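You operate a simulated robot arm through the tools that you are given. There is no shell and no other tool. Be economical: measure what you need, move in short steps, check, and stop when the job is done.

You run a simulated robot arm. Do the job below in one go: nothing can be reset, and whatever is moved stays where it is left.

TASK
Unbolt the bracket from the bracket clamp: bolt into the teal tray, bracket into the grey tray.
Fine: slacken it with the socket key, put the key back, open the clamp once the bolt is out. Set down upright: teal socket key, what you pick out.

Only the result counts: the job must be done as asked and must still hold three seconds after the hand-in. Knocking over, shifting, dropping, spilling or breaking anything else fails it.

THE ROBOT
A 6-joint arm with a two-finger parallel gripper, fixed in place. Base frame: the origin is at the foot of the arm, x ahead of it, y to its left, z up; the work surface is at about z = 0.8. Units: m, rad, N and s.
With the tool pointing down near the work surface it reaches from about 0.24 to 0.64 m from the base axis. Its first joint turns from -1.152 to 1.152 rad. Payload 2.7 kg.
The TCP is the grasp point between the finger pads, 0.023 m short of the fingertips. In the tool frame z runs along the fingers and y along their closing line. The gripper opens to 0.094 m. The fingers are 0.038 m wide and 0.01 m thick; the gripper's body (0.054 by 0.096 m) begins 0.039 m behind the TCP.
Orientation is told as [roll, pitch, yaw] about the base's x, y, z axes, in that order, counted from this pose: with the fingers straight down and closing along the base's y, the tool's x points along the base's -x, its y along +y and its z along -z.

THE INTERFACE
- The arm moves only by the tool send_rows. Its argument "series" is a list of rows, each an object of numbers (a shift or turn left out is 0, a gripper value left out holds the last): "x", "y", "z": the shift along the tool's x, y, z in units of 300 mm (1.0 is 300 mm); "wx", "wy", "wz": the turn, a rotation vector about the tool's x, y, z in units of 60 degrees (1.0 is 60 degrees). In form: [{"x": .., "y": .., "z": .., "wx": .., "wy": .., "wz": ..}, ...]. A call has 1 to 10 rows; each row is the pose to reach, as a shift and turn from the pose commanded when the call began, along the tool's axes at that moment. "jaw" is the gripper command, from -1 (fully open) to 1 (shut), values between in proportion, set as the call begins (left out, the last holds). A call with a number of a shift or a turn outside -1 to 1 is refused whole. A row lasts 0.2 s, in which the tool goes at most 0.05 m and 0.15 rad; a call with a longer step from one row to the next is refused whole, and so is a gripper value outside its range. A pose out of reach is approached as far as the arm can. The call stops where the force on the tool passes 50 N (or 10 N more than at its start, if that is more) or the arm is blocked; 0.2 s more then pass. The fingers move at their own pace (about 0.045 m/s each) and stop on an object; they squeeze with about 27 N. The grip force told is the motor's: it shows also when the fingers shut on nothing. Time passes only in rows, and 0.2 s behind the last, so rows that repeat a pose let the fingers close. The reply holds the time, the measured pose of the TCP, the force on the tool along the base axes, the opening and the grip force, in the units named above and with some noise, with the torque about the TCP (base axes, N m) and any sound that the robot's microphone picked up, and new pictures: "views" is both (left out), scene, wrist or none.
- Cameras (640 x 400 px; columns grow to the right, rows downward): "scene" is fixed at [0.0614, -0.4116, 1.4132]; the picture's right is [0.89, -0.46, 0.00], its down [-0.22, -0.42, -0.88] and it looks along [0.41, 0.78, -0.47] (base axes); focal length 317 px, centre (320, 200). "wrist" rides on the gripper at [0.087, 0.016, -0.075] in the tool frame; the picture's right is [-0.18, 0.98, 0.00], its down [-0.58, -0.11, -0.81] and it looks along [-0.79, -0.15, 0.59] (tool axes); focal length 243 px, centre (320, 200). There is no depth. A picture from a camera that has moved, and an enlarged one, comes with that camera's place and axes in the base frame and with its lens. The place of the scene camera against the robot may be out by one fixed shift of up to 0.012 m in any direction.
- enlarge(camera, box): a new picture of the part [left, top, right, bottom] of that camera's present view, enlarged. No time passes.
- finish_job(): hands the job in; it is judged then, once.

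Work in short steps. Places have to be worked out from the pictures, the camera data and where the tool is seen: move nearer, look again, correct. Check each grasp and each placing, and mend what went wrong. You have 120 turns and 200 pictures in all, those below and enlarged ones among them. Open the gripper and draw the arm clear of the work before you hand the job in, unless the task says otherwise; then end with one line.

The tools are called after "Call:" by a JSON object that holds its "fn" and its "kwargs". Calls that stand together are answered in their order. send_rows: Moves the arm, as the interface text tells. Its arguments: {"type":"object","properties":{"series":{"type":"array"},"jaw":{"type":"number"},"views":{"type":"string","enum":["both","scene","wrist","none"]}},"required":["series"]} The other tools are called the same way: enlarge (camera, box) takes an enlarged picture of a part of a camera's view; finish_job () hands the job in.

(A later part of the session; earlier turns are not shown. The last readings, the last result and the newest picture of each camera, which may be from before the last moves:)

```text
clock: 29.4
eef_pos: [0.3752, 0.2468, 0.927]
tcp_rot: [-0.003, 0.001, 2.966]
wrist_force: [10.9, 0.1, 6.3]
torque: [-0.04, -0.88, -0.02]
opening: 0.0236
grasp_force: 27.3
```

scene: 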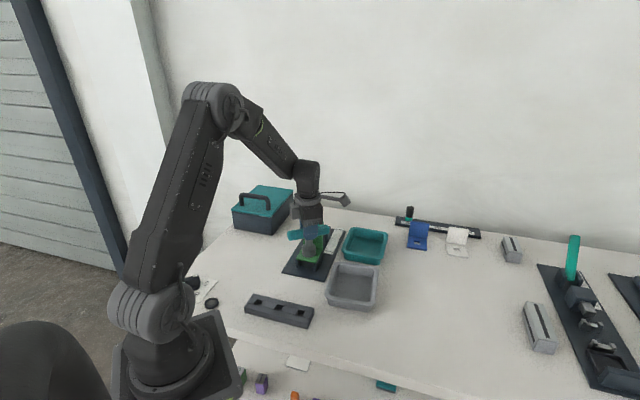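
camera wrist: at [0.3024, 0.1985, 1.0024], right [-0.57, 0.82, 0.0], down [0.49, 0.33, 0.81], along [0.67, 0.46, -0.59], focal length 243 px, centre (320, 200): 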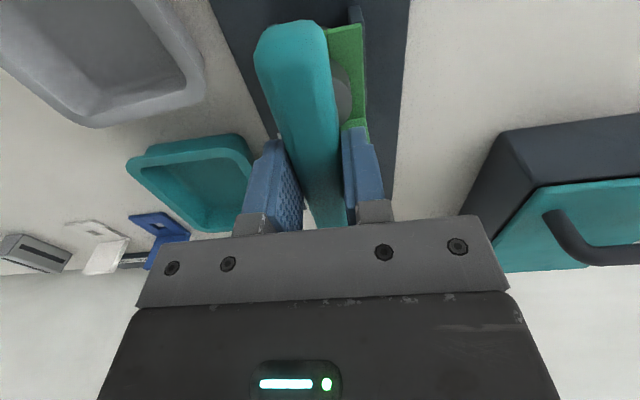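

Torque is now zero, so the bolt is slack. I'll lift the key straight up and check that the bolt stays.

Call:
{"fn": "send_rows", "kwargs": {"series": [{"z": -0.02}, {"z": -0.05}, {"z": -0.1}, {"z": -0.17}, {"z": -0.24}, {"z": -0.24}], "views": "none"}}

Call:
{"fn": "enlarge", "kwargs": {"camera": "scene", "box": [280, 190, 350, 270]}}

```text
clock: 30.8
eef_pos: [0.3756, 0.2475, 0.9992]
tcp_rot: [0.0, 0.001, 2.966]
wrist_force: [0.7, 0.4, -1.5]
torque: [0.01, -0.03, -0.04]
opening: 0.0235
grasp_force: 27.2
```

```text
5.00 times, centred on (315, 230) of scene
camera zoom: at [0.0614, -0.4116, 1.4132], right [0.89, -0.46, 0.0], down [-0.22, -0.42, -0.88], along [0.41, 0.78, -0.47], focal length 1585 px, centre (345, 50)
```

zoom: 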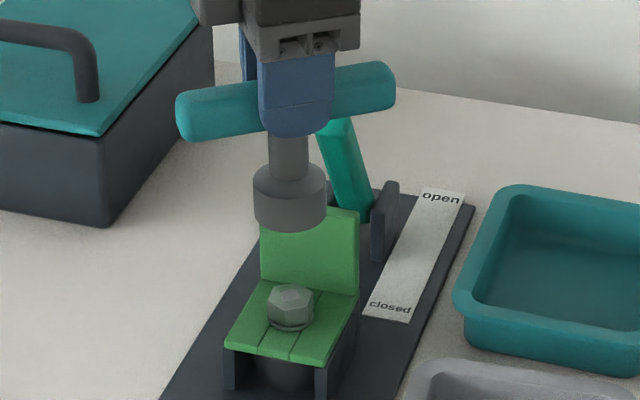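

The bolt stayed and its green tightness mark is gone. Now I'll carry the key back toward its original spot while unwinding the wrist.

Call:
{"fn": "send_rows", "kwargs": {"series": [{"z": -0.08}, {"x": -0.06, "z": -0.08, "wz": 0.125}, {"x": -0.13, "z": -0.08, "wz": 0.25}, {"x": -0.2, "z": -0.08, "wz": 0.375}, {"x": -0.27, "z": -0.08, "wz": 0.5}, {"x": -0.34, "z": -0.08, "wz": 0.625}, {"x": -0.4, "z": -0.08, "wz": 0.75}, {"x": -0.461, "z": -0.08, "wz": 0.875}, {"x": -0.461, "z": -0.08, "wz": 1.0}], "views": "none"}}

Call:
{"fn": "send_rows", "kwargs": {"series": [{"wz": 0.12}, {"wz": 0.24}, {"wz": 0.36}, {"wz": 0.48}, {"wz": 0.6}, {"wz": 0.72}, {"wz": 0.84}, {"wz": 0.96}, {"wz": 1.0}, {"wz": 1.0}], "views": "both"}}

```text
clock: 32.8
eef_pos: [0.2371, 0.2709, 1.0226]
tcp_rot: [0.0, 0.0, 1.915]
wrist_force: [0.6, -0.1, -2.1]
torque: [-0.01, 0.01, 0.03]
opening: 0.0239
grasp_force: 26.8
```

```text
clock: 35.0
eef_pos: [0.2377, 0.2707, 1.0223]
tcp_rot: [0.001, 0.0, 0.868]
wrist_force: [-0.5, 1.3, -2.0]
torque: [0.01, 0.0, 0.0]
opening: 0.0238
grasp_force: 26.7
camera wrist: at [0.1703, 0.2157, 1.098], right [-0.63, 0.78, 0.0], down [0.46, 0.37, 0.81], along [0.62, 0.51, -0.59], focal length 243 px, centre (320, 200)
```

scene: 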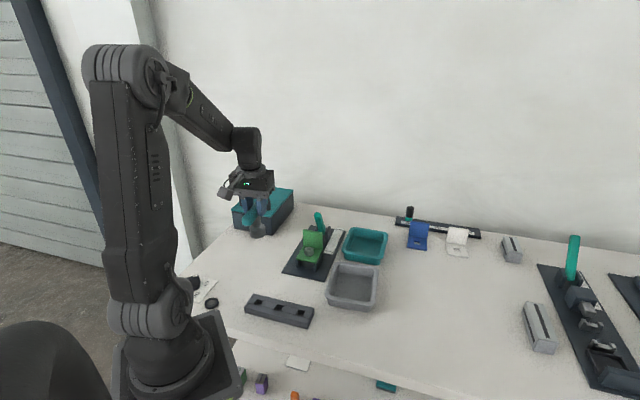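
wrist: 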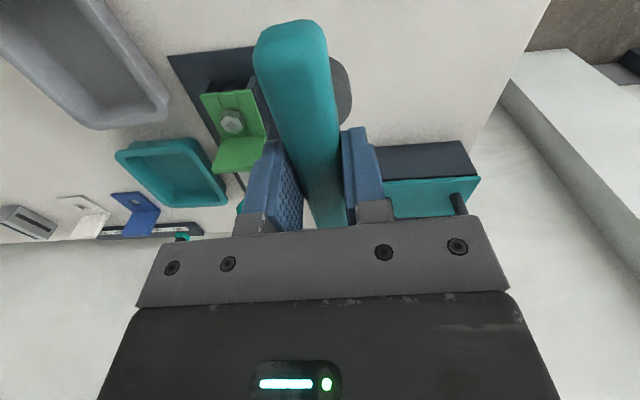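

I'll align the yaw and lower to just above the table.

Call:
{"fn": "send_rows", "kwargs": {"series": [{"x": -0.007, "y": -0.002, "z": 0.05, "wz": 0.077}, {"x": -0.007, "y": -0.002, "z": 0.2, "wz": 0.077}, {"x": -0.007, "y": -0.002, "z": 0.33, "wz": 0.077}, {"x": -0.007, "y": -0.002, "z": 0.42, "wz": 0.077}, {"x": -0.007, "y": -0.002, "z": 0.44, "wz": 0.077}, {"x": -0.007, "y": -0.002, "z": 0.44, "wz": 0.077}], "views": "none"}}

Call:
{"fn": "enlarge", "kwargs": {"camera": "scene", "box": [220, 200, 300, 290]}}

```text
clock: 36.4
eef_pos: [0.2395, 0.2709, 0.8893]
tcp_rot: [0.0, 0.0, 0.789]
wrist_force: [-0.4, 0.3, -2.0]
torque: [0.0, 0.01, 0.01]
opening: 0.0241
grasp_force: 27.3
```

```text
4.44 times, centred on (260, 245) of scene
camera zoom: at [0.0614, -0.4115, 1.4132], right [0.89, -0.46, 0.0], down [-0.22, -0.42, -0.88], along [0.41, 0.78, -0.47], focal length 1409 px, centre (587, 0)
```

zoom: 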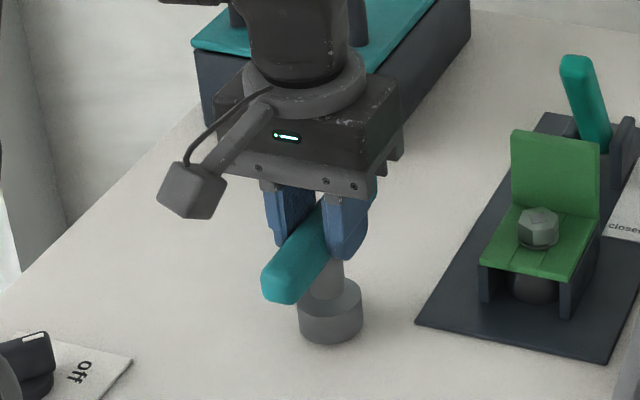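

Nearly at the table. I'll lower in 1–2 mm increments until contact shows.

Call:
{"fn": "send_rows", "kwargs": {"series": [{"z": 0.006}, {"z": 0.012}, {"z": 0.018}, {"z": 0.018}], "views": "none"}}

```text
clock: 37.4
eef_pos: [0.2398, 0.2723, 0.8861]
tcp_rot: [0.001, -0.004, 0.791]
wrist_force: [-2.8, -4.4, 21.7]
torque: [-0.1, 0.0, 0.0]
opening: 0.024
grasp_force: 26.5
```

Contact is at about 0.887. I'll ease off 2 mm and open the fingers.

Call:
{"fn": "send_rows", "kwargs": {"series": [{"z": -0.005}, {"z": -0.006}], "views": "none"}}

Call:
{"fn": "send_rows", "kwargs": {"series": [{"z": 0}, {"z": 0}, {"z": 0}, {"z": 0}], "jaw": -0.2, "views": "wrist"}}

```text
clock: 38.0
eef_pos: [0.2395, 0.2714, 0.8859]
tcp_rot: [0.0, 0.002, 0.788]
wrist_force: [0.3, -0.4, -1.9]
torque: [-0.01, 0.02, 0.0]
opening: 0.0236
grasp_force: 27.1
```

```text
clock: 39.0
eef_pos: [0.2405, 0.272, 0.8867]
tcp_rot: [-0.001, 0.0, 0.79]
wrist_force: [0.4, 0.1, -0.9]
torque: [0.03, 0.01, 0.0]
opening: 0.0561
grasp_force: 0.1
camera wrist: at [0.1676, 0.2225, 0.9628], right [-0.57, 0.82, 0.0], down [0.49, 0.34, 0.81], along [0.66, 0.46, -0.59], focal length 243 px, centre (320, 200)
```

wrist: 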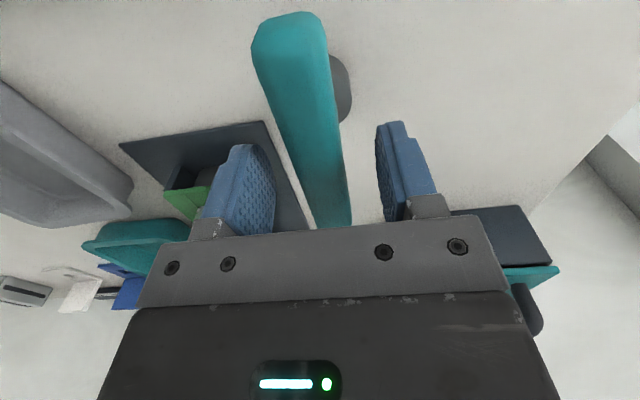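

The key is standing on its own. I'll rise straight up, then move toward the bolt.

Call:
{"fn": "send_rows", "kwargs": {"series": [{"z": -0.1}, {"z": -0.25}, {"z": -0.4}, {"z": -0.4}], "jaw": -0.2, "views": "none"}}

Call:
{"fn": "enlarge", "kwargs": {"camera": "scene", "box": [220, 200, 340, 290]}}

Call:
{"fn": "enlarge", "kwargs": {"camera": "wrist", "box": [180, 60, 300, 160]}}

```text
clock: 40.0
eef_pos: [0.2375, 0.2722, 1.0082]
tcp_rot: [0.0, 0.001, 0.789]
wrist_force: [0.2, -0.3, 0.4]
torque: [0.01, -0.02, -0.01]
opening: 0.0564
grasp_force: 0.0
```

```text
4.44 times, centred on (280, 245) of scene
camera zoom: at [0.0613, -0.4116, 1.4132], right [0.89, -0.46, 0.0], down [-0.22, -0.42, -0.88], along [0.41, 0.78, -0.47], focal length 1409 px, centre (498, 0)
```

zoom: 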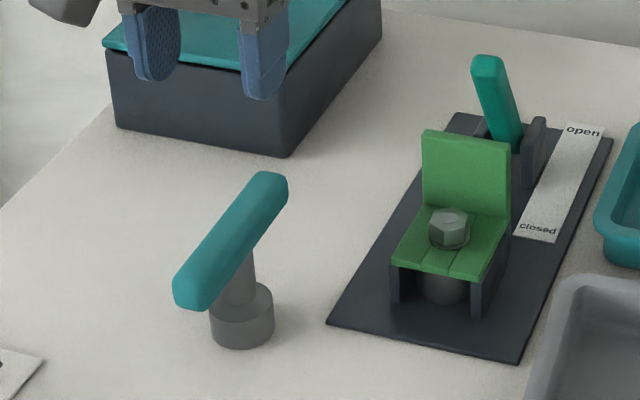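

```text
4.00 times, centred on (240, 110) of wrist
camera zoom: at [0.1653, 0.2232, 1.0828], right [-0.57, 0.82, 0.0], down [0.49, 0.34, 0.81], along [0.66, 0.46, -0.59], focal length 970 px, centre (640, 560)
```

zoom: 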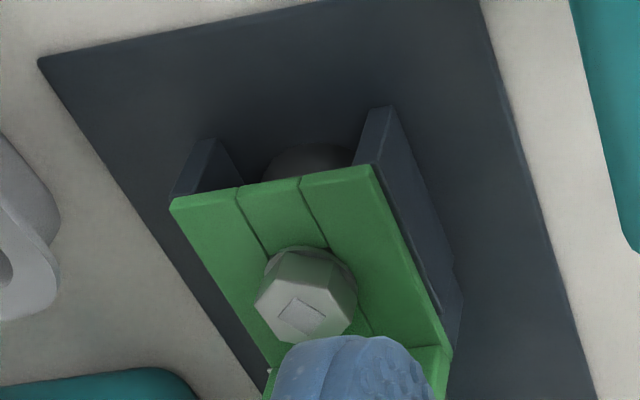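

The key is upright at its old spot. I'll move above the bolt and inspect the hex orientation.

Call:
{"fn": "send_rows", "kwargs": {"series": [{"x": -0.085, "y": -0.127}, {"x": -0.17, "y": -0.255}, {"x": -0.254, "y": -0.382}, {"x": -0.254, "y": -0.382, "z": 0.1}, {"x": -0.254, "y": -0.382, "z": 0.2}, {"x": -0.254, "y": -0.382, "z": 0.2}], "jaw": -0.2, "views": "wrist"}}

Call:
{"fn": "enlarge", "kwargs": {"camera": "scene", "box": [290, 215, 340, 265]}}

Call:
{"fn": "enlarge", "kwargs": {"camera": "wrist", "box": [270, 40, 370, 140]}}

```text
clock: 41.4
eef_pos: [0.3751, 0.2446, 0.9445]
tcp_rot: [0.001, 0.0, 0.788]
wrist_force: [0.4, 0.2, 0.2]
torque: [-0.01, 0.03, 0.0]
opening: 0.0563
grasp_force: 0.0
camera wrist: at [0.3026, 0.1952, 1.0206], right [-0.57, 0.82, 0.0], down [0.49, 0.34, 0.81], along [0.66, 0.46, -0.59], focal length 243 px, centre (320, 200)
```

wrist: 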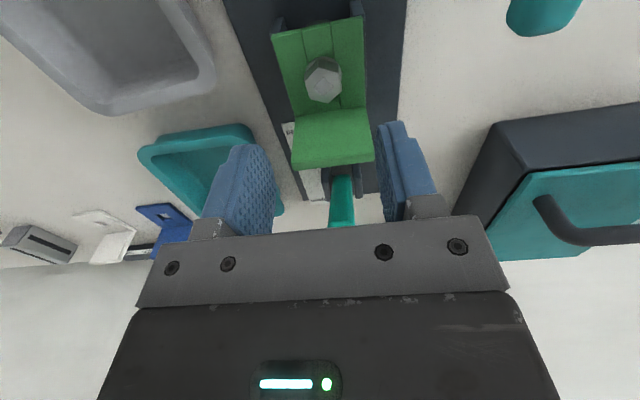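

```text
8.00 times, centred on (315, 240) of scene
camera zoom: at [0.0614, -0.4116, 1.4132], right [0.89, -0.46, 0.0], down [-0.22, -0.42, -0.88], along [0.41, 0.78, -0.47], focal length 2536 px, centre (360, -120)
```

zoom: 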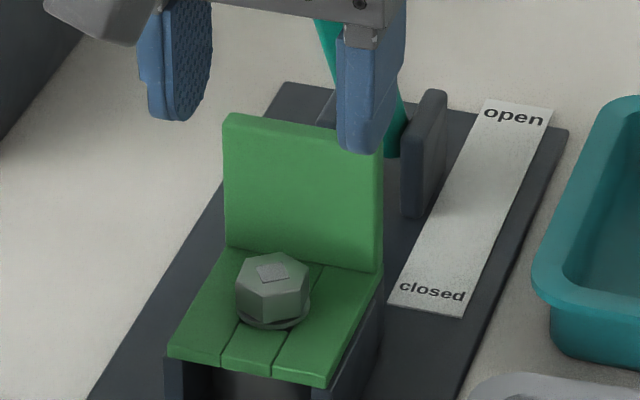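

```text
4.00 times, centred on (320, 90) of wrist
camera zoom: at [0.3026, 0.1952, 1.0206], right [-0.57, 0.82, 0.0], down [0.49, 0.34, 0.81], along [0.66, 0.46, -0.59], focal length 970 px, centre (320, 640)
```

zoom: 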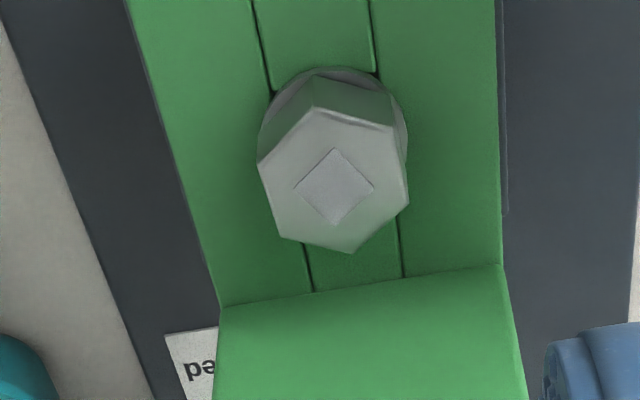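

The hex sits about 5° counter-clockwise of the plate axis, so closing across the plate grips its flats. I'll rotate 5°, align and descend to z≈0.87 with the jaws at 42 mm.

Call:
{"fn": "send_rows", "kwargs": {"series": [{"x": 0.004, "y": 0.006, "wz": -0.081}, {"x": 0.004, "y": 0.006, "z": 0.08, "wz": -0.081}, {"x": 0.004, "y": 0.006, "z": 0.16, "wz": -0.081}, {"x": 0.004, "y": 0.006, "z": 0.21, "wz": -0.081}, {"x": 0.004, "y": 0.006, "z": 0.21, "wz": -0.081}], "jaw": 0.1, "views": "wrist"}}

Call:
{"fn": "enlarge", "kwargs": {"camera": "scene", "box": [290, 215, 340, 265]}}

```text
clock: 42.6
eef_pos: [0.3722, 0.2464, 0.8821]
tcp_rot: [0.002, 0.0, 0.873]
wrist_force: [-0.1, -0.3, 1.0]
torque: [-0.02, -0.04, -0.01]
opening: 0.0421
grasp_force: 0.2
camera wrist: at [0.3044, 0.191, 0.9586], right [-0.64, 0.77, 0.0], down [0.46, 0.38, 0.81], along [0.62, 0.51, -0.59], focal length 243 px, centre (320, 200)
```

wrist: 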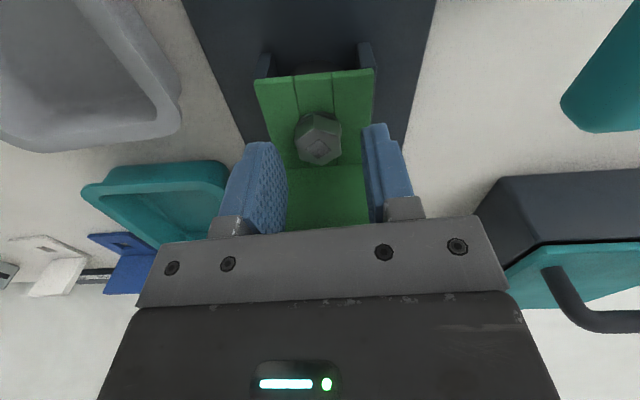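

```text
8.00 times, centred on (315, 240) of scene
camera zoom: at [0.0614, -0.4116, 1.4132], right [0.89, -0.46, 0.0], down [-0.22, -0.42, -0.88], along [0.41, 0.78, -0.47], focal length 2536 px, centre (360, -120)
```

zoom: 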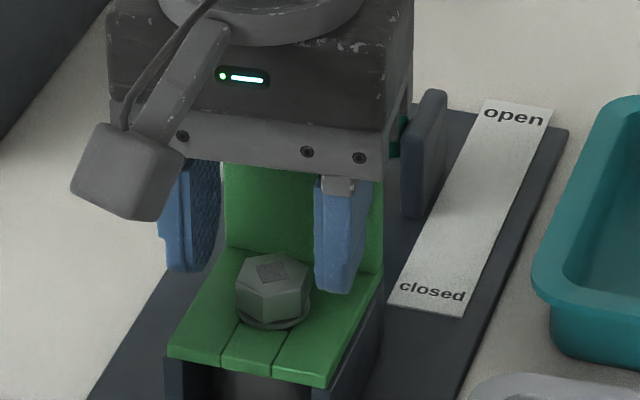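

Centred. I'll descend the last 13 mm and close on the head.

Call:
{"fn": "send_rows", "kwargs": {"series": [{"z": 0.02}, {"z": 0.043}, {"z": 0.043}], "jaw": 0.1, "views": "none"}}

Call:
{"fn": "send_rows", "kwargs": {"series": [{"z": 0}, {"z": 0}, {"z": 0}, {"z": 0}], "jaw": 1, "views": "wrist"}}

Call:
{"fn": "enlarge", "kwargs": {"camera": "scene", "box": [290, 215, 340, 265]}}

```text
clock: 43.4
eef_pos: [0.3722, 0.2465, 0.8703]
tcp_rot: [0.002, -0.001, 0.873]
wrist_force: [0.6, 0.0, 0.6]
torque: [0.02, 0.02, 0.01]
opening: 0.0424
grasp_force: 0.1
```

```text
clock: 44.4
eef_pos: [0.3729, 0.246, 0.8698]
tcp_rot: [0.0, -0.001, 0.874]
wrist_force: [9.7, -8.8, -2.9]
torque: [-0.21, -0.19, -0.04]
opening: 0.0233
grasp_force: 27.2
camera wrist: at [0.3054, 0.1906, 0.9461], right [-0.64, 0.77, 0.0], down [0.46, 0.38, 0.81], along [0.62, 0.51, -0.59], focal length 243 px, centre (320, 200)
```

wrist: 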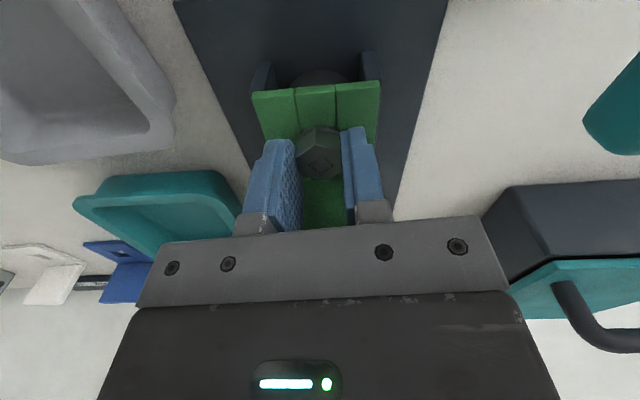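

```text
8.00 times, centred on (315, 240) of scene
camera zoom: at [0.0616, -0.4117, 1.4131], right [0.89, -0.46, 0.0], down [-0.22, -0.42, -0.88], along [0.41, 0.78, -0.47], focal length 2536 px, centre (360, -120)
```

zoom: 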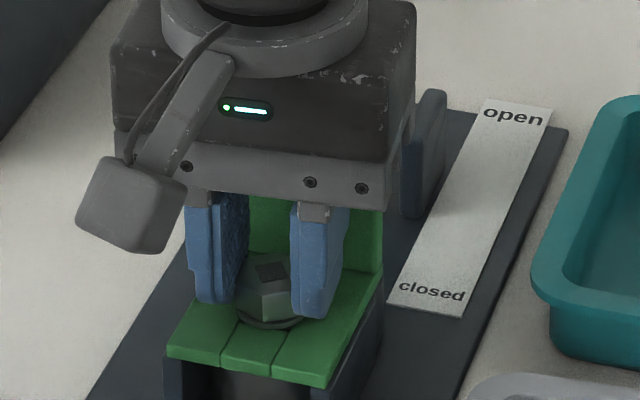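

I have the head across its flats at 23.3 mm. I'll relax the side load by 1 mm and lift gently.

Call:
{"fn": "send_rows", "kwargs": {"series": [{"y": -0.004}, {"y": -0.004, "z": -0.01}, {"y": -0.004, "z": -0.03}, {"y": -0.004, "z": -0.06}, {"y": -0.004, "z": -0.1}, {"y": -0.004, "z": -0.1}], "views": "none"}}

Call:
{"fn": "enlarge", "kwargs": {"camera": "scene", "box": [285, 205, 345, 265]}}

```text
clock: 45.8
eef_pos: [0.3728, 0.2467, 0.9014]
tcp_rot: [0.001, -0.003, 0.874]
wrist_force: [0.5, 0.3, 0.4]
torque: [-0.03, 0.03, -0.02]
opening: 0.0
grasp_force: 27.1
```

```text
6.67 times, centred on (315, 235) of scene
camera zoom: at [0.0614, -0.4116, 1.4132], right [0.89, -0.46, 0.0], down [-0.22, -0.42, -0.88], along [0.41, 0.78, -0.47], focal length 2114 px, centre (353, -33)
```

zoom: 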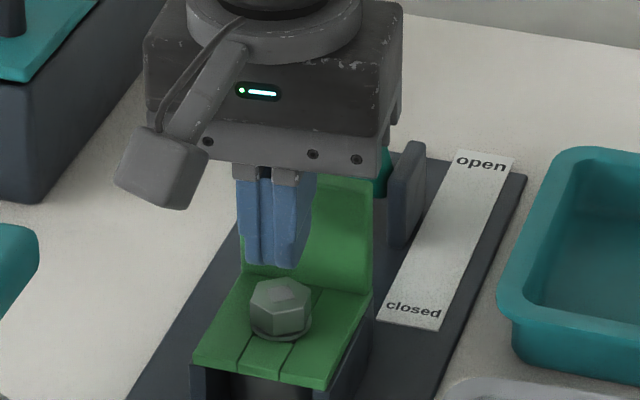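

The fingers slipped off the head, probably from too shallow a grip. The bolt hasn't moved. I'll reopen and grip deeper.

Call:
{"fn": "send_rows", "kwargs": {"series": [{"z": 0}, {"z": 0}, {"z": 0}, {"z": 0.05}, {"z": 0.1}, {"z": 0.115}, {"z": 0.115}], "jaw": 0.1, "views": "none"}}

Call:
{"fn": "enlarge", "kwargs": {"camera": "scene", "box": [290, 215, 340, 265]}}

```text
clock: 47.4
eef_pos: [0.3738, 0.2459, 0.8674]
tcp_rot: [-0.001, -0.001, 0.875]
wrist_force: [0.1, -0.5, 0.5]
torque: [0.01, 0.04, -0.01]
opening: 0.0424
grasp_force: 0.0
```

```text
8.00 times, centred on (315, 240) of scene
camera zoom: at [0.0614, -0.4116, 1.4132], right [0.89, -0.46, 0.0], down [-0.22, -0.42, -0.88], along [0.41, 0.78, -0.47], focal length 2536 px, centre (360, -120)
```

zoom: 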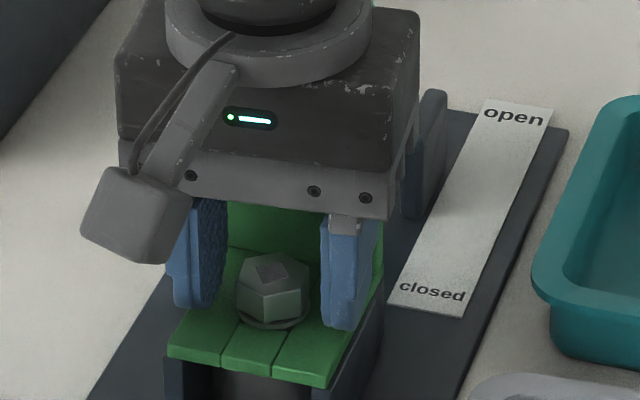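

I'll go 2 mm lower, close, and try a very small lift while reading the force.

Call:
{"fn": "send_rows", "kwargs": {"series": [{"z": 0.008}, {"z": 0.008}], "views": "none"}}

Call:
{"fn": "send_rows", "kwargs": {"series": [{"z": 0}, {"z": 0}, {"z": 0}, {"z": 0}], "jaw": 1, "views": "none"}}

Call:
{"fn": "send_rows", "kwargs": {"series": [{"z": -0.003}, {"z": -0.006}, {"z": -0.009}], "views": "none"}}

```text
clock: 48.0
eef_pos: [0.3751, 0.2459, 0.8649]
tcp_rot: [0.001, -0.001, 0.873]
wrist_force: [0.7, -0.4, 1.1]
torque: [0.01, -0.02, 0.01]
opening: 0.042
grasp_force: 0.0
```

```text
clock: 49.0
eef_pos: [0.3741, 0.2464, 0.8654]
tcp_rot: [0.0, 0.0, 0.873]
wrist_force: [-8.3, 8.3, 0.4]
torque: [0.19, 0.15, 0.1]
opening: 0.0235
grasp_force: 27.0
```

```text
clock: 49.8
eef_pos: [0.3734, 0.2455, 0.8652]
tcp_rot: [0.0, 0.001, 0.875]
wrist_force: [-5.6, 13.7, -20.3]
torque: [0.21, 0.05, 0.07]
opening: 0.0235
grasp_force: 26.8
```

The bolt still resists about 20 N of pull, so it may still be in thread. I'll relieve the pull and side load, then finger-turn it 20° counter-clockwise and read the torque.

Call:
{"fn": "send_rows", "kwargs": {"series": [{"z": 0.005, "y": 0.002}, {"z": 0.005, "y": 0.002, "wz": -0.1}, {"z": 0.004, "y": 0.002, "wz": -0.2}, {"z": 0.003, "y": 0.002, "wz": -0.3}, {"z": 0.003, "y": 0.002, "wz": -0.3}], "views": "none"}}

Call:
{"fn": "enlarge", "kwargs": {"camera": "scene", "box": [290, 215, 340, 265]}}

```text
clock: 51.0
eef_pos: [0.3735, 0.2456, 0.8655]
tcp_rot: [0.001, 0.0, 1.189]
wrist_force: [-3.2, 0.1, -11.7]
torque: [-0.08, 0.09, 0.02]
opening: 0.0232
grasp_force: 26.9
```

```text
8.00 times, centred on (315, 240) of scene
camera zoom: at [0.0614, -0.4115, 1.4132], right [0.89, -0.46, 0.0], down [-0.22, -0.42, -0.88], along [0.41, 0.78, -0.47], focal length 2536 px, centre (360, -120)
```

zoom: 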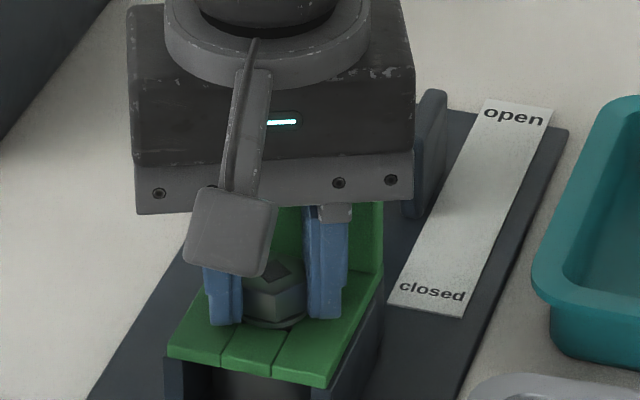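

It turns freely with no torque. I'll test whether a steady upward pull now draws it out.

Call:
{"fn": "send_rows", "kwargs": {"series": [{"z": -0.005, "x": 0.003}, {"z": -0.01, "x": 0.003}, {"z": -0.015, "x": 0.003}, {"z": -0.018, "x": 0.003}], "views": "none"}}

Call:
{"fn": "enlarge", "kwargs": {"camera": "scene", "box": [290, 215, 340, 265]}}

```text
clock: 52.0
eef_pos: [0.3731, 0.2441, 0.872]
tcp_rot: [0.001, 0.001, 1.19]
wrist_force: [6.6, -0.3, -21.2]
torque: [-0.09, -0.09, 0.03]
opening: 0.0233
grasp_force: 27.0
```

```text
8.00 times, centred on (315, 240) of scene
camera zoom: at [0.0618, -0.4114, 1.4132], right [0.89, -0.46, 0.0], down [-0.22, -0.42, -0.88], along [0.41, 0.78, -0.48], focal length 2536 px, centre (360, -120)
```

zoom: 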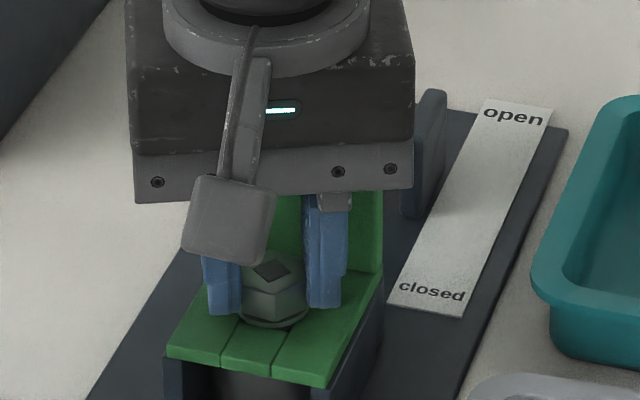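

The fingers are slipping at about 21 N, so the bolt is held axially. I'll release, back off slightly upward, and compare its height with the earlier picture.

Call:
{"fn": "send_rows", "kwargs": {"series": [{"z": 0}, {"z": 0}, {"z": 0}, {"z": -0.08}, {"z": -0.2}, {"z": -0.2}], "jaw": 0.1, "views": "none"}}

Call:
{"fn": "enlarge", "kwargs": {"camera": "scene", "box": [296, 226, 332, 262]}}

Call:
{"fn": "enlarge", "kwargs": {"camera": "wrist", "box": [260, 0, 380, 120]}}

```text
clock: 53.4
eef_pos: [0.373, 0.2441, 0.9317]
tcp_rot: [-0.001, 0.0, 1.188]
wrist_force: [0.1, -0.7, -0.4]
torque: [-0.02, 0.01, -0.01]
opening: 0.0423
grasp_force: 0.1
```

```text
11.11 times, centred on (314, 244) of scene
camera zoom: at [0.0614, -0.4116, 1.4132], right [0.89, -0.46, 0.0], down [-0.22, -0.42, -0.88], along [0.41, 0.78, -0.47], focal length 3522 px, centre (387, -289)
```

zoom: 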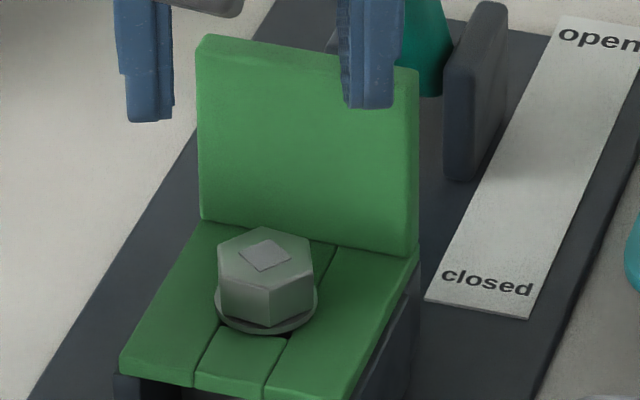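

```text
3.33 times, centred on (320, 60) of wrist
camera zoom: at [0.3247, 0.1705, 1.008], right [-0.84, 0.54, 0.0], down [0.32, 0.5, 0.81], along [0.43, 0.68, -0.59], focal length 809 px, centre (320, 667)
```

zoom: 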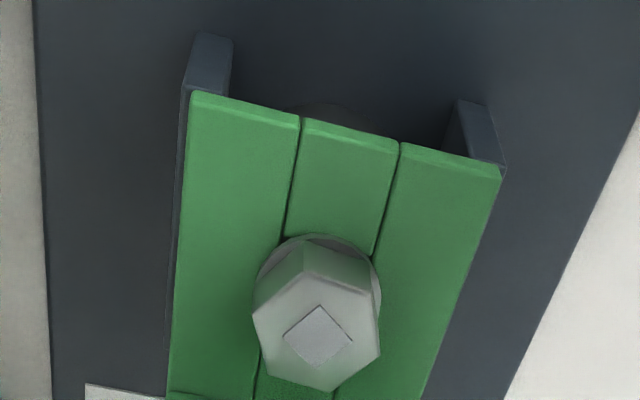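

The bolt appears about 1 mm higher after the turning, so it behaves like a real screw. I'll unscrew it with the fingers: rotate back 60° while clear, regrip the flats, then turn counter-clockwise.

Call:
{"fn": "send_rows", "kwargs": {"series": [{"x": -0.012, "y": -0.002, "wz": 0.125}, {"x": -0.012, "y": -0.002, "wz": 0.25}, {"x": -0.012, "y": -0.002, "wz": 0.375}, {"x": -0.012, "y": -0.002, "wz": 0.5}, {"x": -0.012, "y": -0.002, "wz": 0.625}, {"x": -0.012, "y": -0.002, "wz": 0.75}, {"x": -0.012, "y": -0.002, "wz": 0.875}, {"x": -0.012, "y": -0.002, "wz": 1.0}, {"x": -0.012, "y": -0.002, "wz": 1.0}], "jaw": 0.2, "views": "wrist"}}

Call:
{"fn": "enlarge", "kwargs": {"camera": "scene", "box": [285, 205, 345, 265]}}

Call:
{"fn": "enlarge", "kwargs": {"camera": "wrist", "box": [260, 30, 380, 150]}}

```text
clock: 55.4
eef_pos: [0.3753, 0.2481, 0.9309]
tcp_rot: [0.0, 0.0, 0.142]
wrist_force: [-0.2, 0.3, -0.9]
torque: [-0.02, 0.04, 0.02]
opening: 0.0378
grasp_force: 0.0
camera wrist: at [0.2873, 0.2526, 1.0064], right [0.05, 1.0, 0.0], down [0.59, -0.03, 0.81], along [0.81, -0.04, -0.59], focal length 243 px, centre (320, 200)
```

wrist: 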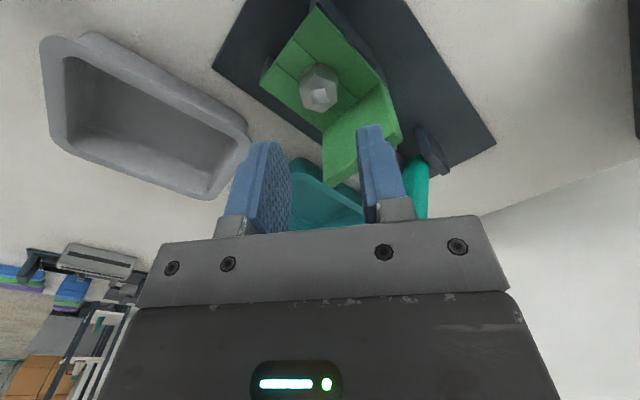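

```text
6.67 times, centred on (315, 235) of scene
camera zoom: at [0.0614, -0.4116, 1.4132], right [0.89, -0.46, 0.0], down [-0.22, -0.42, -0.88], along [0.41, 0.78, -0.47], focal length 2114 px, centre (353, -33)
```

zoom: 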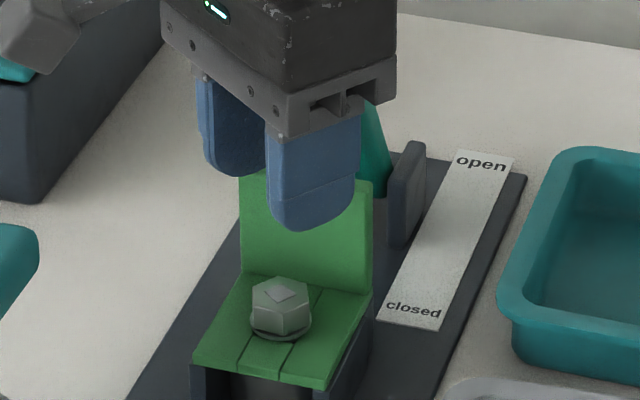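

```text
3.33 times, centred on (320, 90) of wrist
camera zoom: at [0.2873, 0.2526, 1.0064], right [0.05, 1.0, 0.0], down [0.59, -0.03, 0.81], along [0.81, -0.04, -0.59], focal length 809 px, centre (320, 567)
```

zoom: 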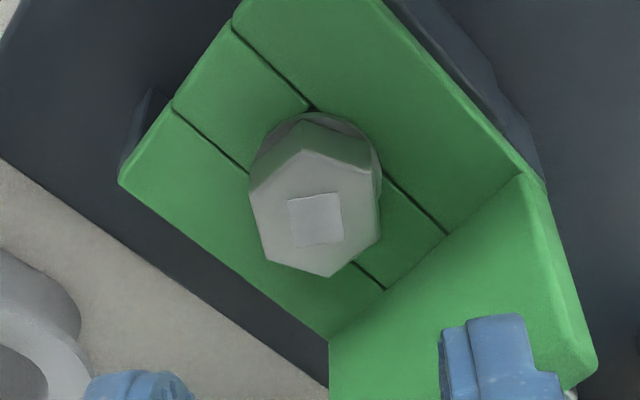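

The square mark lines up with the tool, so the flats are known. For the longest unscrewing stroke that clears the flange, I'll rotate back another 60° (yaw ≈ −0.9) before descending with a narrow opening.

Call:
{"fn": "send_rows", "kwargs": {"series": [{"wz": 0.125}, {"wz": 0.25}, {"wz": 0.375}, {"wz": 0.5}, {"wz": 0.625}, {"wz": 0.75}, {"wz": 0.875}, {"wz": 1.0}, {"wz": 1.0}], "jaw": 0.33, "views": "wrist"}}

Call:
{"fn": "enlarge", "kwargs": {"camera": "wrist", "box": [260, 30, 380, 150]}}

```text
clock: 57.4
eef_pos: [0.3746, 0.2484, 0.9319]
tcp_rot: [0.0, -0.001, -0.909]
wrist_force: [0.1, -0.7, 0.0]
torque: [-0.02, 0.01, -0.03]
opening: 0.0317
grasp_force: 0.1
camera wrist: at [0.3343, 0.3266, 1.0069], right [0.89, 0.46, 0.0], down [0.27, -0.53, 0.81], along [0.37, -0.72, -0.59], focal length 243 px, centre (320, 200)
```

wrist: 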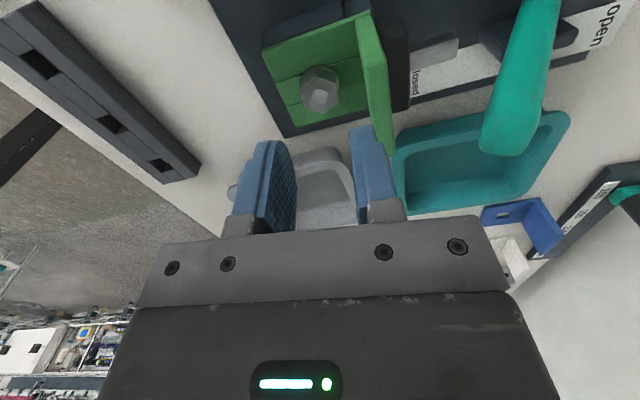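

```text
3.33 times, centred on (320, 90) of wrist
camera zoom: at [0.3343, 0.3266, 1.0069], right [0.89, 0.46, 0.0], down [0.27, -0.53, 0.81], along [0.37, -0.72, -0.59], focal length 809 px, centre (320, 567)
```

zoom: 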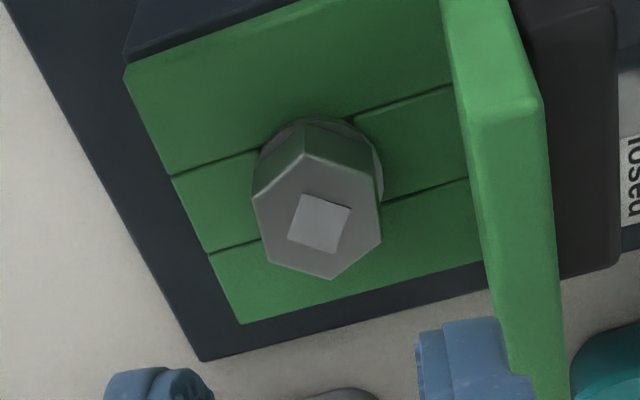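

The clearances are fine: the lever tip is at about (0.43, 0.30, 0.93), outside the body's sweep. I'll descend onto the head and close.

Call:
{"fn": "send_rows", "kwargs": {"series": [{"x": -0.003, "z": 0.08}, {"x": -0.003, "z": 0.16}, {"x": -0.003, "z": 0.2}, {"x": -0.003, "z": 0.22}, {"x": -0.003, "z": 0.22}], "views": "none"}}

Call:
{"fn": "send_rows", "kwargs": {"series": [{"z": 0}, {"z": 0}, {"z": 0}], "jaw": 1, "views": "wrist"}}

```text
clock: 58.0
eef_pos: [0.38, 0.2506, 0.8964]
tcp_rot: [0.021, -0.001, -0.905]
wrist_force: [-9.6, -5.8, 13.7]
torque: [0.24, -0.04, 0.25]
opening: 0.0267
grasp_force: 0.1
stopped in row 3: the force on the tool passed its limit at 74 N (the readings are from after the stop); the commanded pose is now the measured one
```

```text
clock: 58.8
eef_pos: [0.3801, 0.2512, 0.8948]
tcp_rot: [0.021, 0.001, -0.906]
wrist_force: [0.0, -0.2, 0.0]
torque: [0.01, 0.0, -0.02]
opening: 0.0
grasp_force: 27.0
camera wrist: at [0.3379, 0.3288, 0.9717], right [0.89, 0.46, 0.02], down [0.26, -0.54, 0.8], along [0.38, -0.71, -0.59], focal length 243 px, centre (320, 200)
```

wrist: 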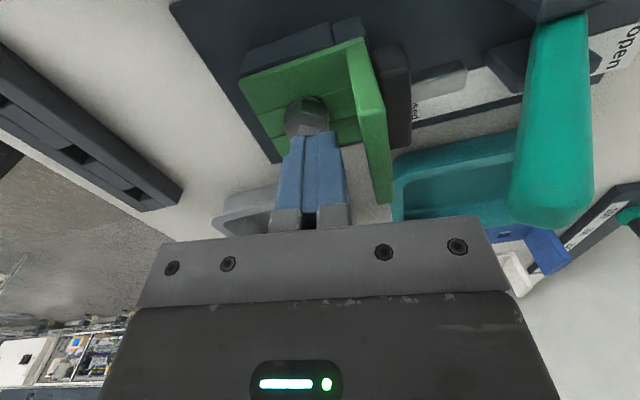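

The descent was stopped by a contact at z≈0.896, possibly the body on the lever or a finger on the flange. I'll rise and inspect everything.

Call:
{"fn": "send_rows", "kwargs": {"series": [{"z": -0.08}, {"z": -0.2}, {"z": -0.2}], "views": "both"}}

Call:
{"fn": "enlarge", "kwargs": {"camera": "scene", "box": [280, 195, 350, 265]}}

```text
clock: 59.6
eef_pos: [0.3805, 0.252, 0.9554]
tcp_rot: [0.023, 0.001, -0.903]
wrist_force: [0.8, -0.1, 0.3]
torque: [0.02, 0.0, 0.04]
opening: 0.0
grasp_force: 26.9
camera wrist: at [0.3373, 0.3286, 1.0322], right [0.89, 0.46, 0.02], down [0.26, -0.54, 0.8], along [0.38, -0.71, -0.59], focal length 243 px, centre (320, 200)
```

scene: 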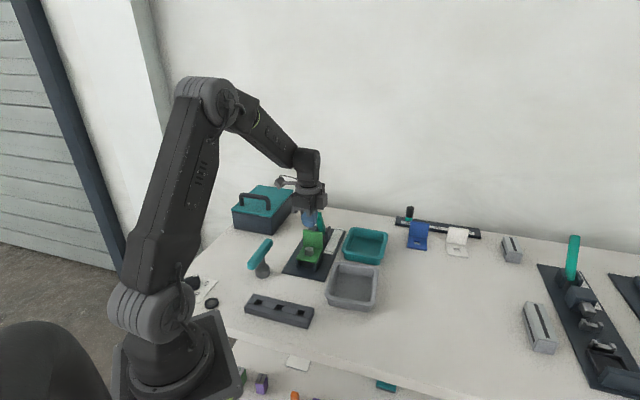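
wrist: 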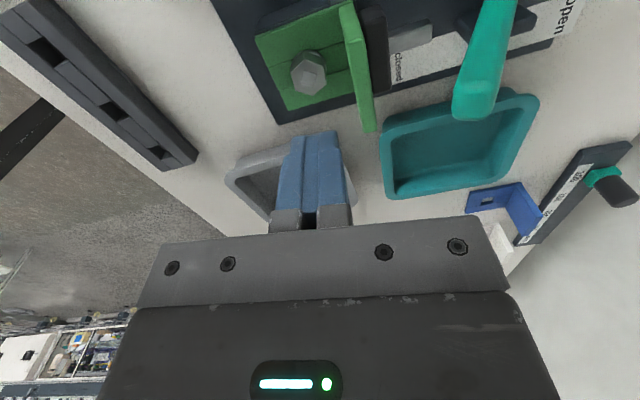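

```text
5.71 times, centred on (315, 230) of scene
camera zoom: at [0.0614, -0.4116, 1.4132], right [0.89, -0.46, 0.0], down [-0.22, -0.42, -0.88], along [0.41, 0.78, -0.47], focal length 1812 px, centre (349, 29)
```

zoom: 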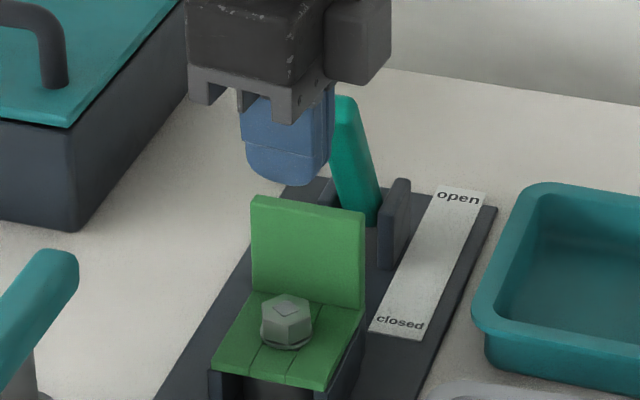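

The +y finger touched the flange's top edge (the flange face is only about 26 mm from the bolt axis). Nothing looks displaced. I'll zoom into the same box as before to check bolt height and bracket position.

Call:
{"fn": "enlarge", "kwargs": {"camera": "scene", "box": [296, 226, 332, 262]}}

```text
11.11 times, centred on (314, 244) of scene
camera zoom: at [0.0614, -0.4116, 1.4132], right [0.89, -0.46, 0.0], down [-0.22, -0.42, -0.88], along [0.41, 0.78, -0.47], focal length 3522 px, centre (387, -289)
```

zoom: 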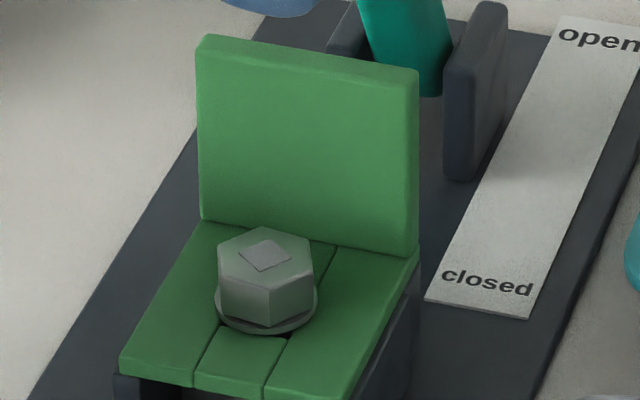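

Everything is unchanged. The bolt is about 1 mm higher than originally, which confirms a screw lift with turning. I'll do a ratchet with the TCP offset 8 mm away from the flange, starting by fixing the small tilt and rotating to yaw 0.143.

Call:
{"fn": "send_rows", "kwargs": {"series": [{"wx": 0.013, "wy": -0.0165, "x": 0.0125, "y": -0.047}, {"wx": 0.013, "wy": -0.0165, "x": 0.0125, "y": -0.047}], "jaw": 0.33, "views": "none"}}

Call:
{"fn": "send_rows", "kwargs": {"series": [{"wz": -0.125}, {"wz": -0.25}, {"wz": -0.375}, {"wz": -0.5}, {"wz": -0.625}, {"wz": -0.75}, {"wz": -0.875}, {"wz": -1.0}, {"wz": -1.0}], "views": "wrist"}}

```text
clock: 60.2
eef_pos: [0.3657, 0.2456, 0.955]
tcp_rot: [0.01, -0.017, -0.905]
wrist_force: [0.2, 0.6, 0.7]
torque: [-0.01, -0.01, -0.03]
opening: 0.0314
grasp_force: 0.1
```

```text
clock: 62.2
eef_pos: [0.3656, 0.2441, 0.956]
tcp_rot: [-0.01, -0.015, 0.145]
wrist_force: [-0.9, 0.7, -0.3]
torque: [0.04, 0.04, -0.01]
opening: 0.0314
grasp_force: 0.0
camera wrist: at [0.2765, 0.2494, 1.0294], right [0.04, 1.0, -0.01], down [0.58, -0.02, 0.82], along [0.82, -0.04, -0.58], focal length 243 px, centre (320, 200)
```

wrist: 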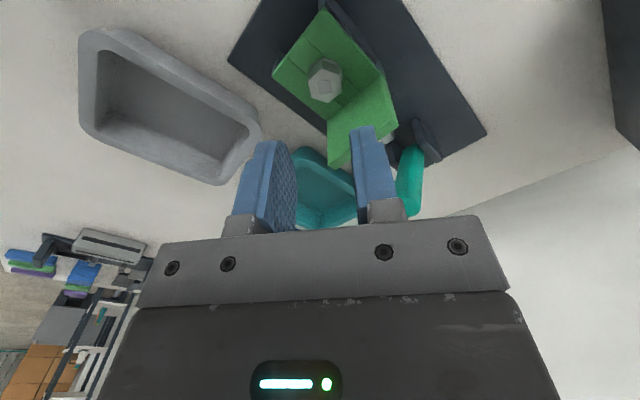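

A small residual tilt remains; I'll correct that and the position.

Call:
{"fn": "send_rows", "kwargs": {"series": [{"wx": -0.0095, "wy": 0.0143, "x": -0.006, "y": 0.006}, {"wx": -0.0095, "wy": 0.0143, "x": -0.006, "y": 0.006}, {"wx": -0.0095, "wy": 0.0143, "x": -0.006, "y": 0.006, "z": 0.08}, {"wx": -0.0095, "wy": 0.0143, "x": -0.006, "y": 0.006, "z": 0.08}], "views": "wrist"}}

Call:
{"fn": "enlarge", "kwargs": {"camera": "wrist", "box": [260, 30, 380, 150]}}

```text
clock: 63.2
eef_pos: [0.3668, 0.2464, 0.9314]
tcp_rot: [0.0, -0.001, 0.141]
wrist_force: [0.8, -0.2, -0.5]
torque: [0.01, 0.0, 0.01]
opening: 0.0317
grasp_force: 0.0
camera wrist: at [0.2799, 0.2496, 1.0068], right [0.04, 1.0, 0.0], down [0.59, -0.02, 0.81], along [0.81, -0.03, -0.59], focal length 243 px, centre (320, 200)
```

wrist: 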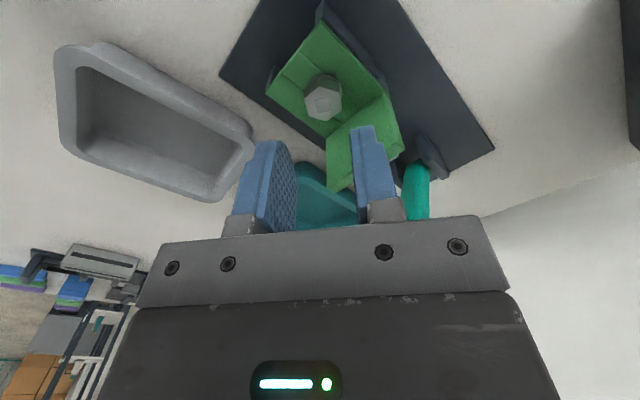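

```text
3.33 times, centred on (320, 90) of wrist
camera zoom: at [0.2799, 0.2496, 1.0068], right [0.04, 1.0, 0.0], down [0.59, -0.02, 0.81], along [0.81, -0.03, -0.59], focal length 809 px, centre (320, 567)
```

zoom: 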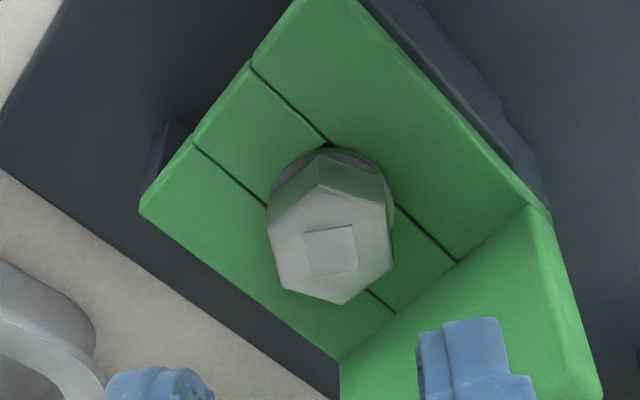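

The bolt is 7 mm ahead and centred as planned. I'll descend and close.

Call:
{"fn": "send_rows", "kwargs": {"series": [{"y": 0.002, "z": 0.08}, {"y": 0.002, "z": 0.15}, {"y": 0.002, "z": 0.19}, {"y": 0.002, "z": 0.218}, {"y": 0.002, "z": 0.218}], "views": "none"}}

Call:
{"fn": "send_rows", "kwargs": {"series": [{"z": 0}, {"z": 0}, {"z": 0}], "jaw": 1, "views": "none"}}

Call:
{"fn": "enlarge", "kwargs": {"camera": "scene", "box": [290, 215, 340, 265]}}

```text
clock: 64.4
eef_pos: [0.3681, 0.2477, 0.8668]
tcp_rot: [0.0, -0.002, 0.143]
wrist_force: [-0.1, 0.4, 0.0]
torque: [0.01, 0.01, 0.0]
opening: 0.0317
grasp_force: 0.0
```

```text
clock: 65.2
eef_pos: [0.3673, 0.2462, 0.8665]
tcp_rot: [-0.002, 0.001, 0.143]
wrist_force: [3.6, -8.7, 1.1]
torque: [-0.15, -0.09, -0.09]
opening: 0.0232
grasp_force: 26.9
```

```text
8.00 times, centred on (315, 240) of scene
camera zoom: at [0.0614, -0.4118, 1.4131], right [0.89, -0.46, 0.0], down [-0.22, -0.42, -0.88], along [0.41, 0.78, -0.47], focal length 2536 px, centre (360, -120)
```

zoom: 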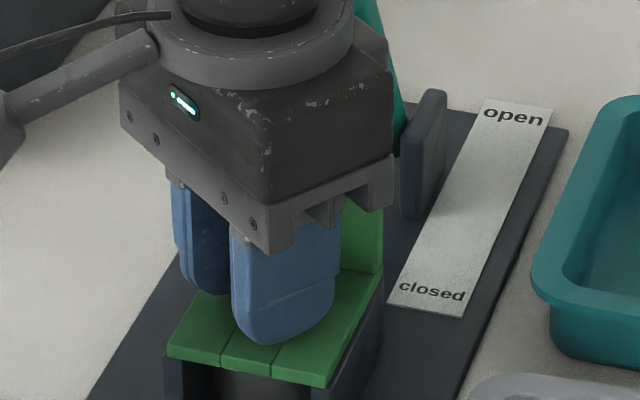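

Gripped on the flats. I'll turn 60° counter-clockwise along the arc about the bolt axis.

Call:
{"fn": "send_rows", "kwargs": {"series": [{"x": -0.0002, "y": -0.006, "wz": -0.125}, {"x": -0.0009, "y": -0.009, "wz": -0.25}, {"x": -0.0019, "y": -0.012, "wz": -0.375}, {"x": -0.0033, "y": -0.0145, "wz": -0.5, "z": -0.001}, {"x": -0.0052, "y": -0.017, "wz": -0.625, "z": -0.001}, {"x": -0.0073, "y": -0.0195, "wz": -0.75, "z": -0.001}, {"x": -0.0098, "y": -0.0215, "wz": -0.875, "z": -0.0015}, {"x": -0.0125, "y": -0.023, "wz": -1.0, "z": -0.0015}, {"x": -0.0125, "y": -0.023, "wz": -1.0, "z": -0.0015}], "views": "none"}}

Call:
{"fn": "enlarge", "kwargs": {"camera": "scene", "box": [290, 215, 340, 265]}}

```text
clock: 67.2
eef_pos: [0.3718, 0.2421, 0.8668]
tcp_rot: [-0.001, -0.003, 1.194]
wrist_force: [-17.4, 10.2, 22.1]
torque: [0.35, 0.38, 0.13]
opening: 0.0233
grasp_force: 27.1
```

```text
8.00 times, centred on (315, 240) of scene
camera zoom: at [0.0607, -0.4115, 1.4132], right [0.89, -0.46, 0.0], down [-0.22, -0.42, -0.88], along [0.41, 0.78, -0.47], focal length 2536 px, centre (360, -120)
```

zoom: 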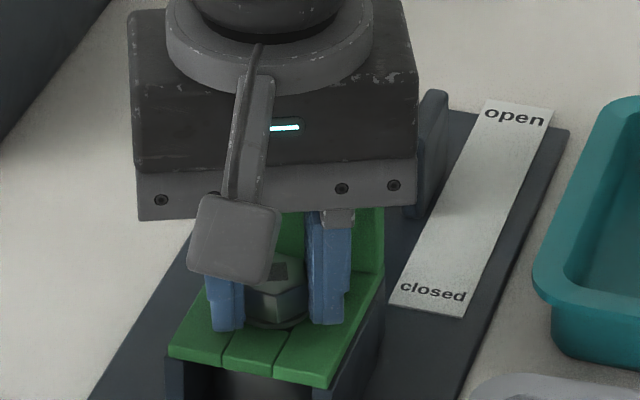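

An upward force of +22 N means the bolt is lifting as it unscrews. I'll follow it up and relieve the side load.

Call:
{"fn": "send_rows", "kwargs": {"series": [{"y": 0.004, "z": -0.004}, {"y": 0.004, "z": -0.007}, {"y": 0.004, "z": -0.007}], "views": "none"}}

```text
clock: 68.0
eef_pos: [0.373, 0.2425, 0.8679]
tcp_rot: [-0.002, -0.001, 1.189]
wrist_force: [0.1, 17.5, -4.1]
torque: [0.42, -0.06, 0.08]
opening: 0.0231
grasp_force: 26.8
```

It is rising well. Next is the ratchet: open slightly, rotate back 60° in place along the arc.

Call:
{"fn": "send_rows", "kwargs": {"series": [{"z": 0}, {"z": 0}, {"x": 0.001, "y": 0.0033, "wz": 0.125}, {"x": 0.001, "y": 0.0065, "wz": 0.25}, {"x": 0.001, "y": 0.0096, "wz": 0.375}, {"x": 0.001, "y": 0.0125, "wz": 0.5}, {"x": 0.0, "y": 0.015, "wz": 0.625}, {"x": -0.002, "y": 0.0175, "wz": 0.75}, {"x": -0.003, "y": 0.0195, "wz": 0.875}, {"x": -0.005, "y": 0.0213, "wz": 1.0}], "jaw": 0.33, "views": "wrist"}}

Call:
{"fn": "enlarge", "kwargs": {"camera": "wrist", "box": [260, 100, 380, 220]}}

```text
clock: 70.2
eef_pos: [0.366, 0.2455, 0.8681]
tcp_rot: [0.0, -0.002, 0.141]
wrist_force: [0.4, 0.9, 0.7]
torque: [0.0, -0.04, -0.03]
opening: 0.0316
grasp_force: 0.1
camera wrist: at [0.2779, 0.2496, 0.9441], right [0.04, 1.0, 0.0], down [0.59, -0.03, 0.81], along [0.81, -0.04, -0.59], focal length 243 px, centre (320, 200)
```

wrist: 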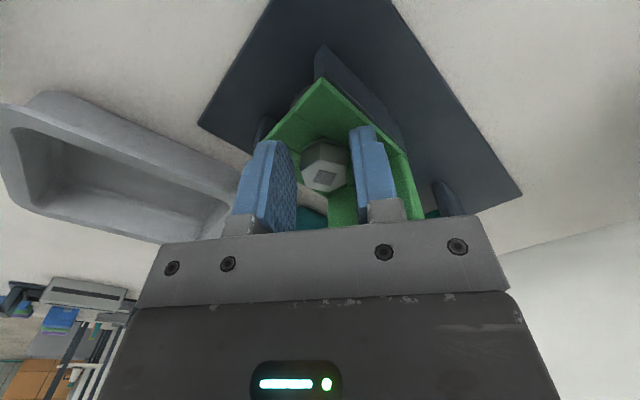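

```text
3.33 times, centred on (320, 160) of wrist
camera zoom: at [0.2779, 0.2496, 0.9441], right [0.04, 1.0, 0.0], down [0.59, -0.03, 0.81], along [0.81, -0.04, -0.59], focal length 809 px, centre (320, 333)
```

zoom: 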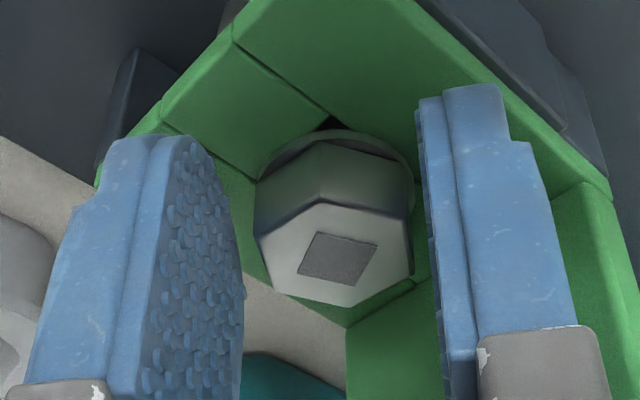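

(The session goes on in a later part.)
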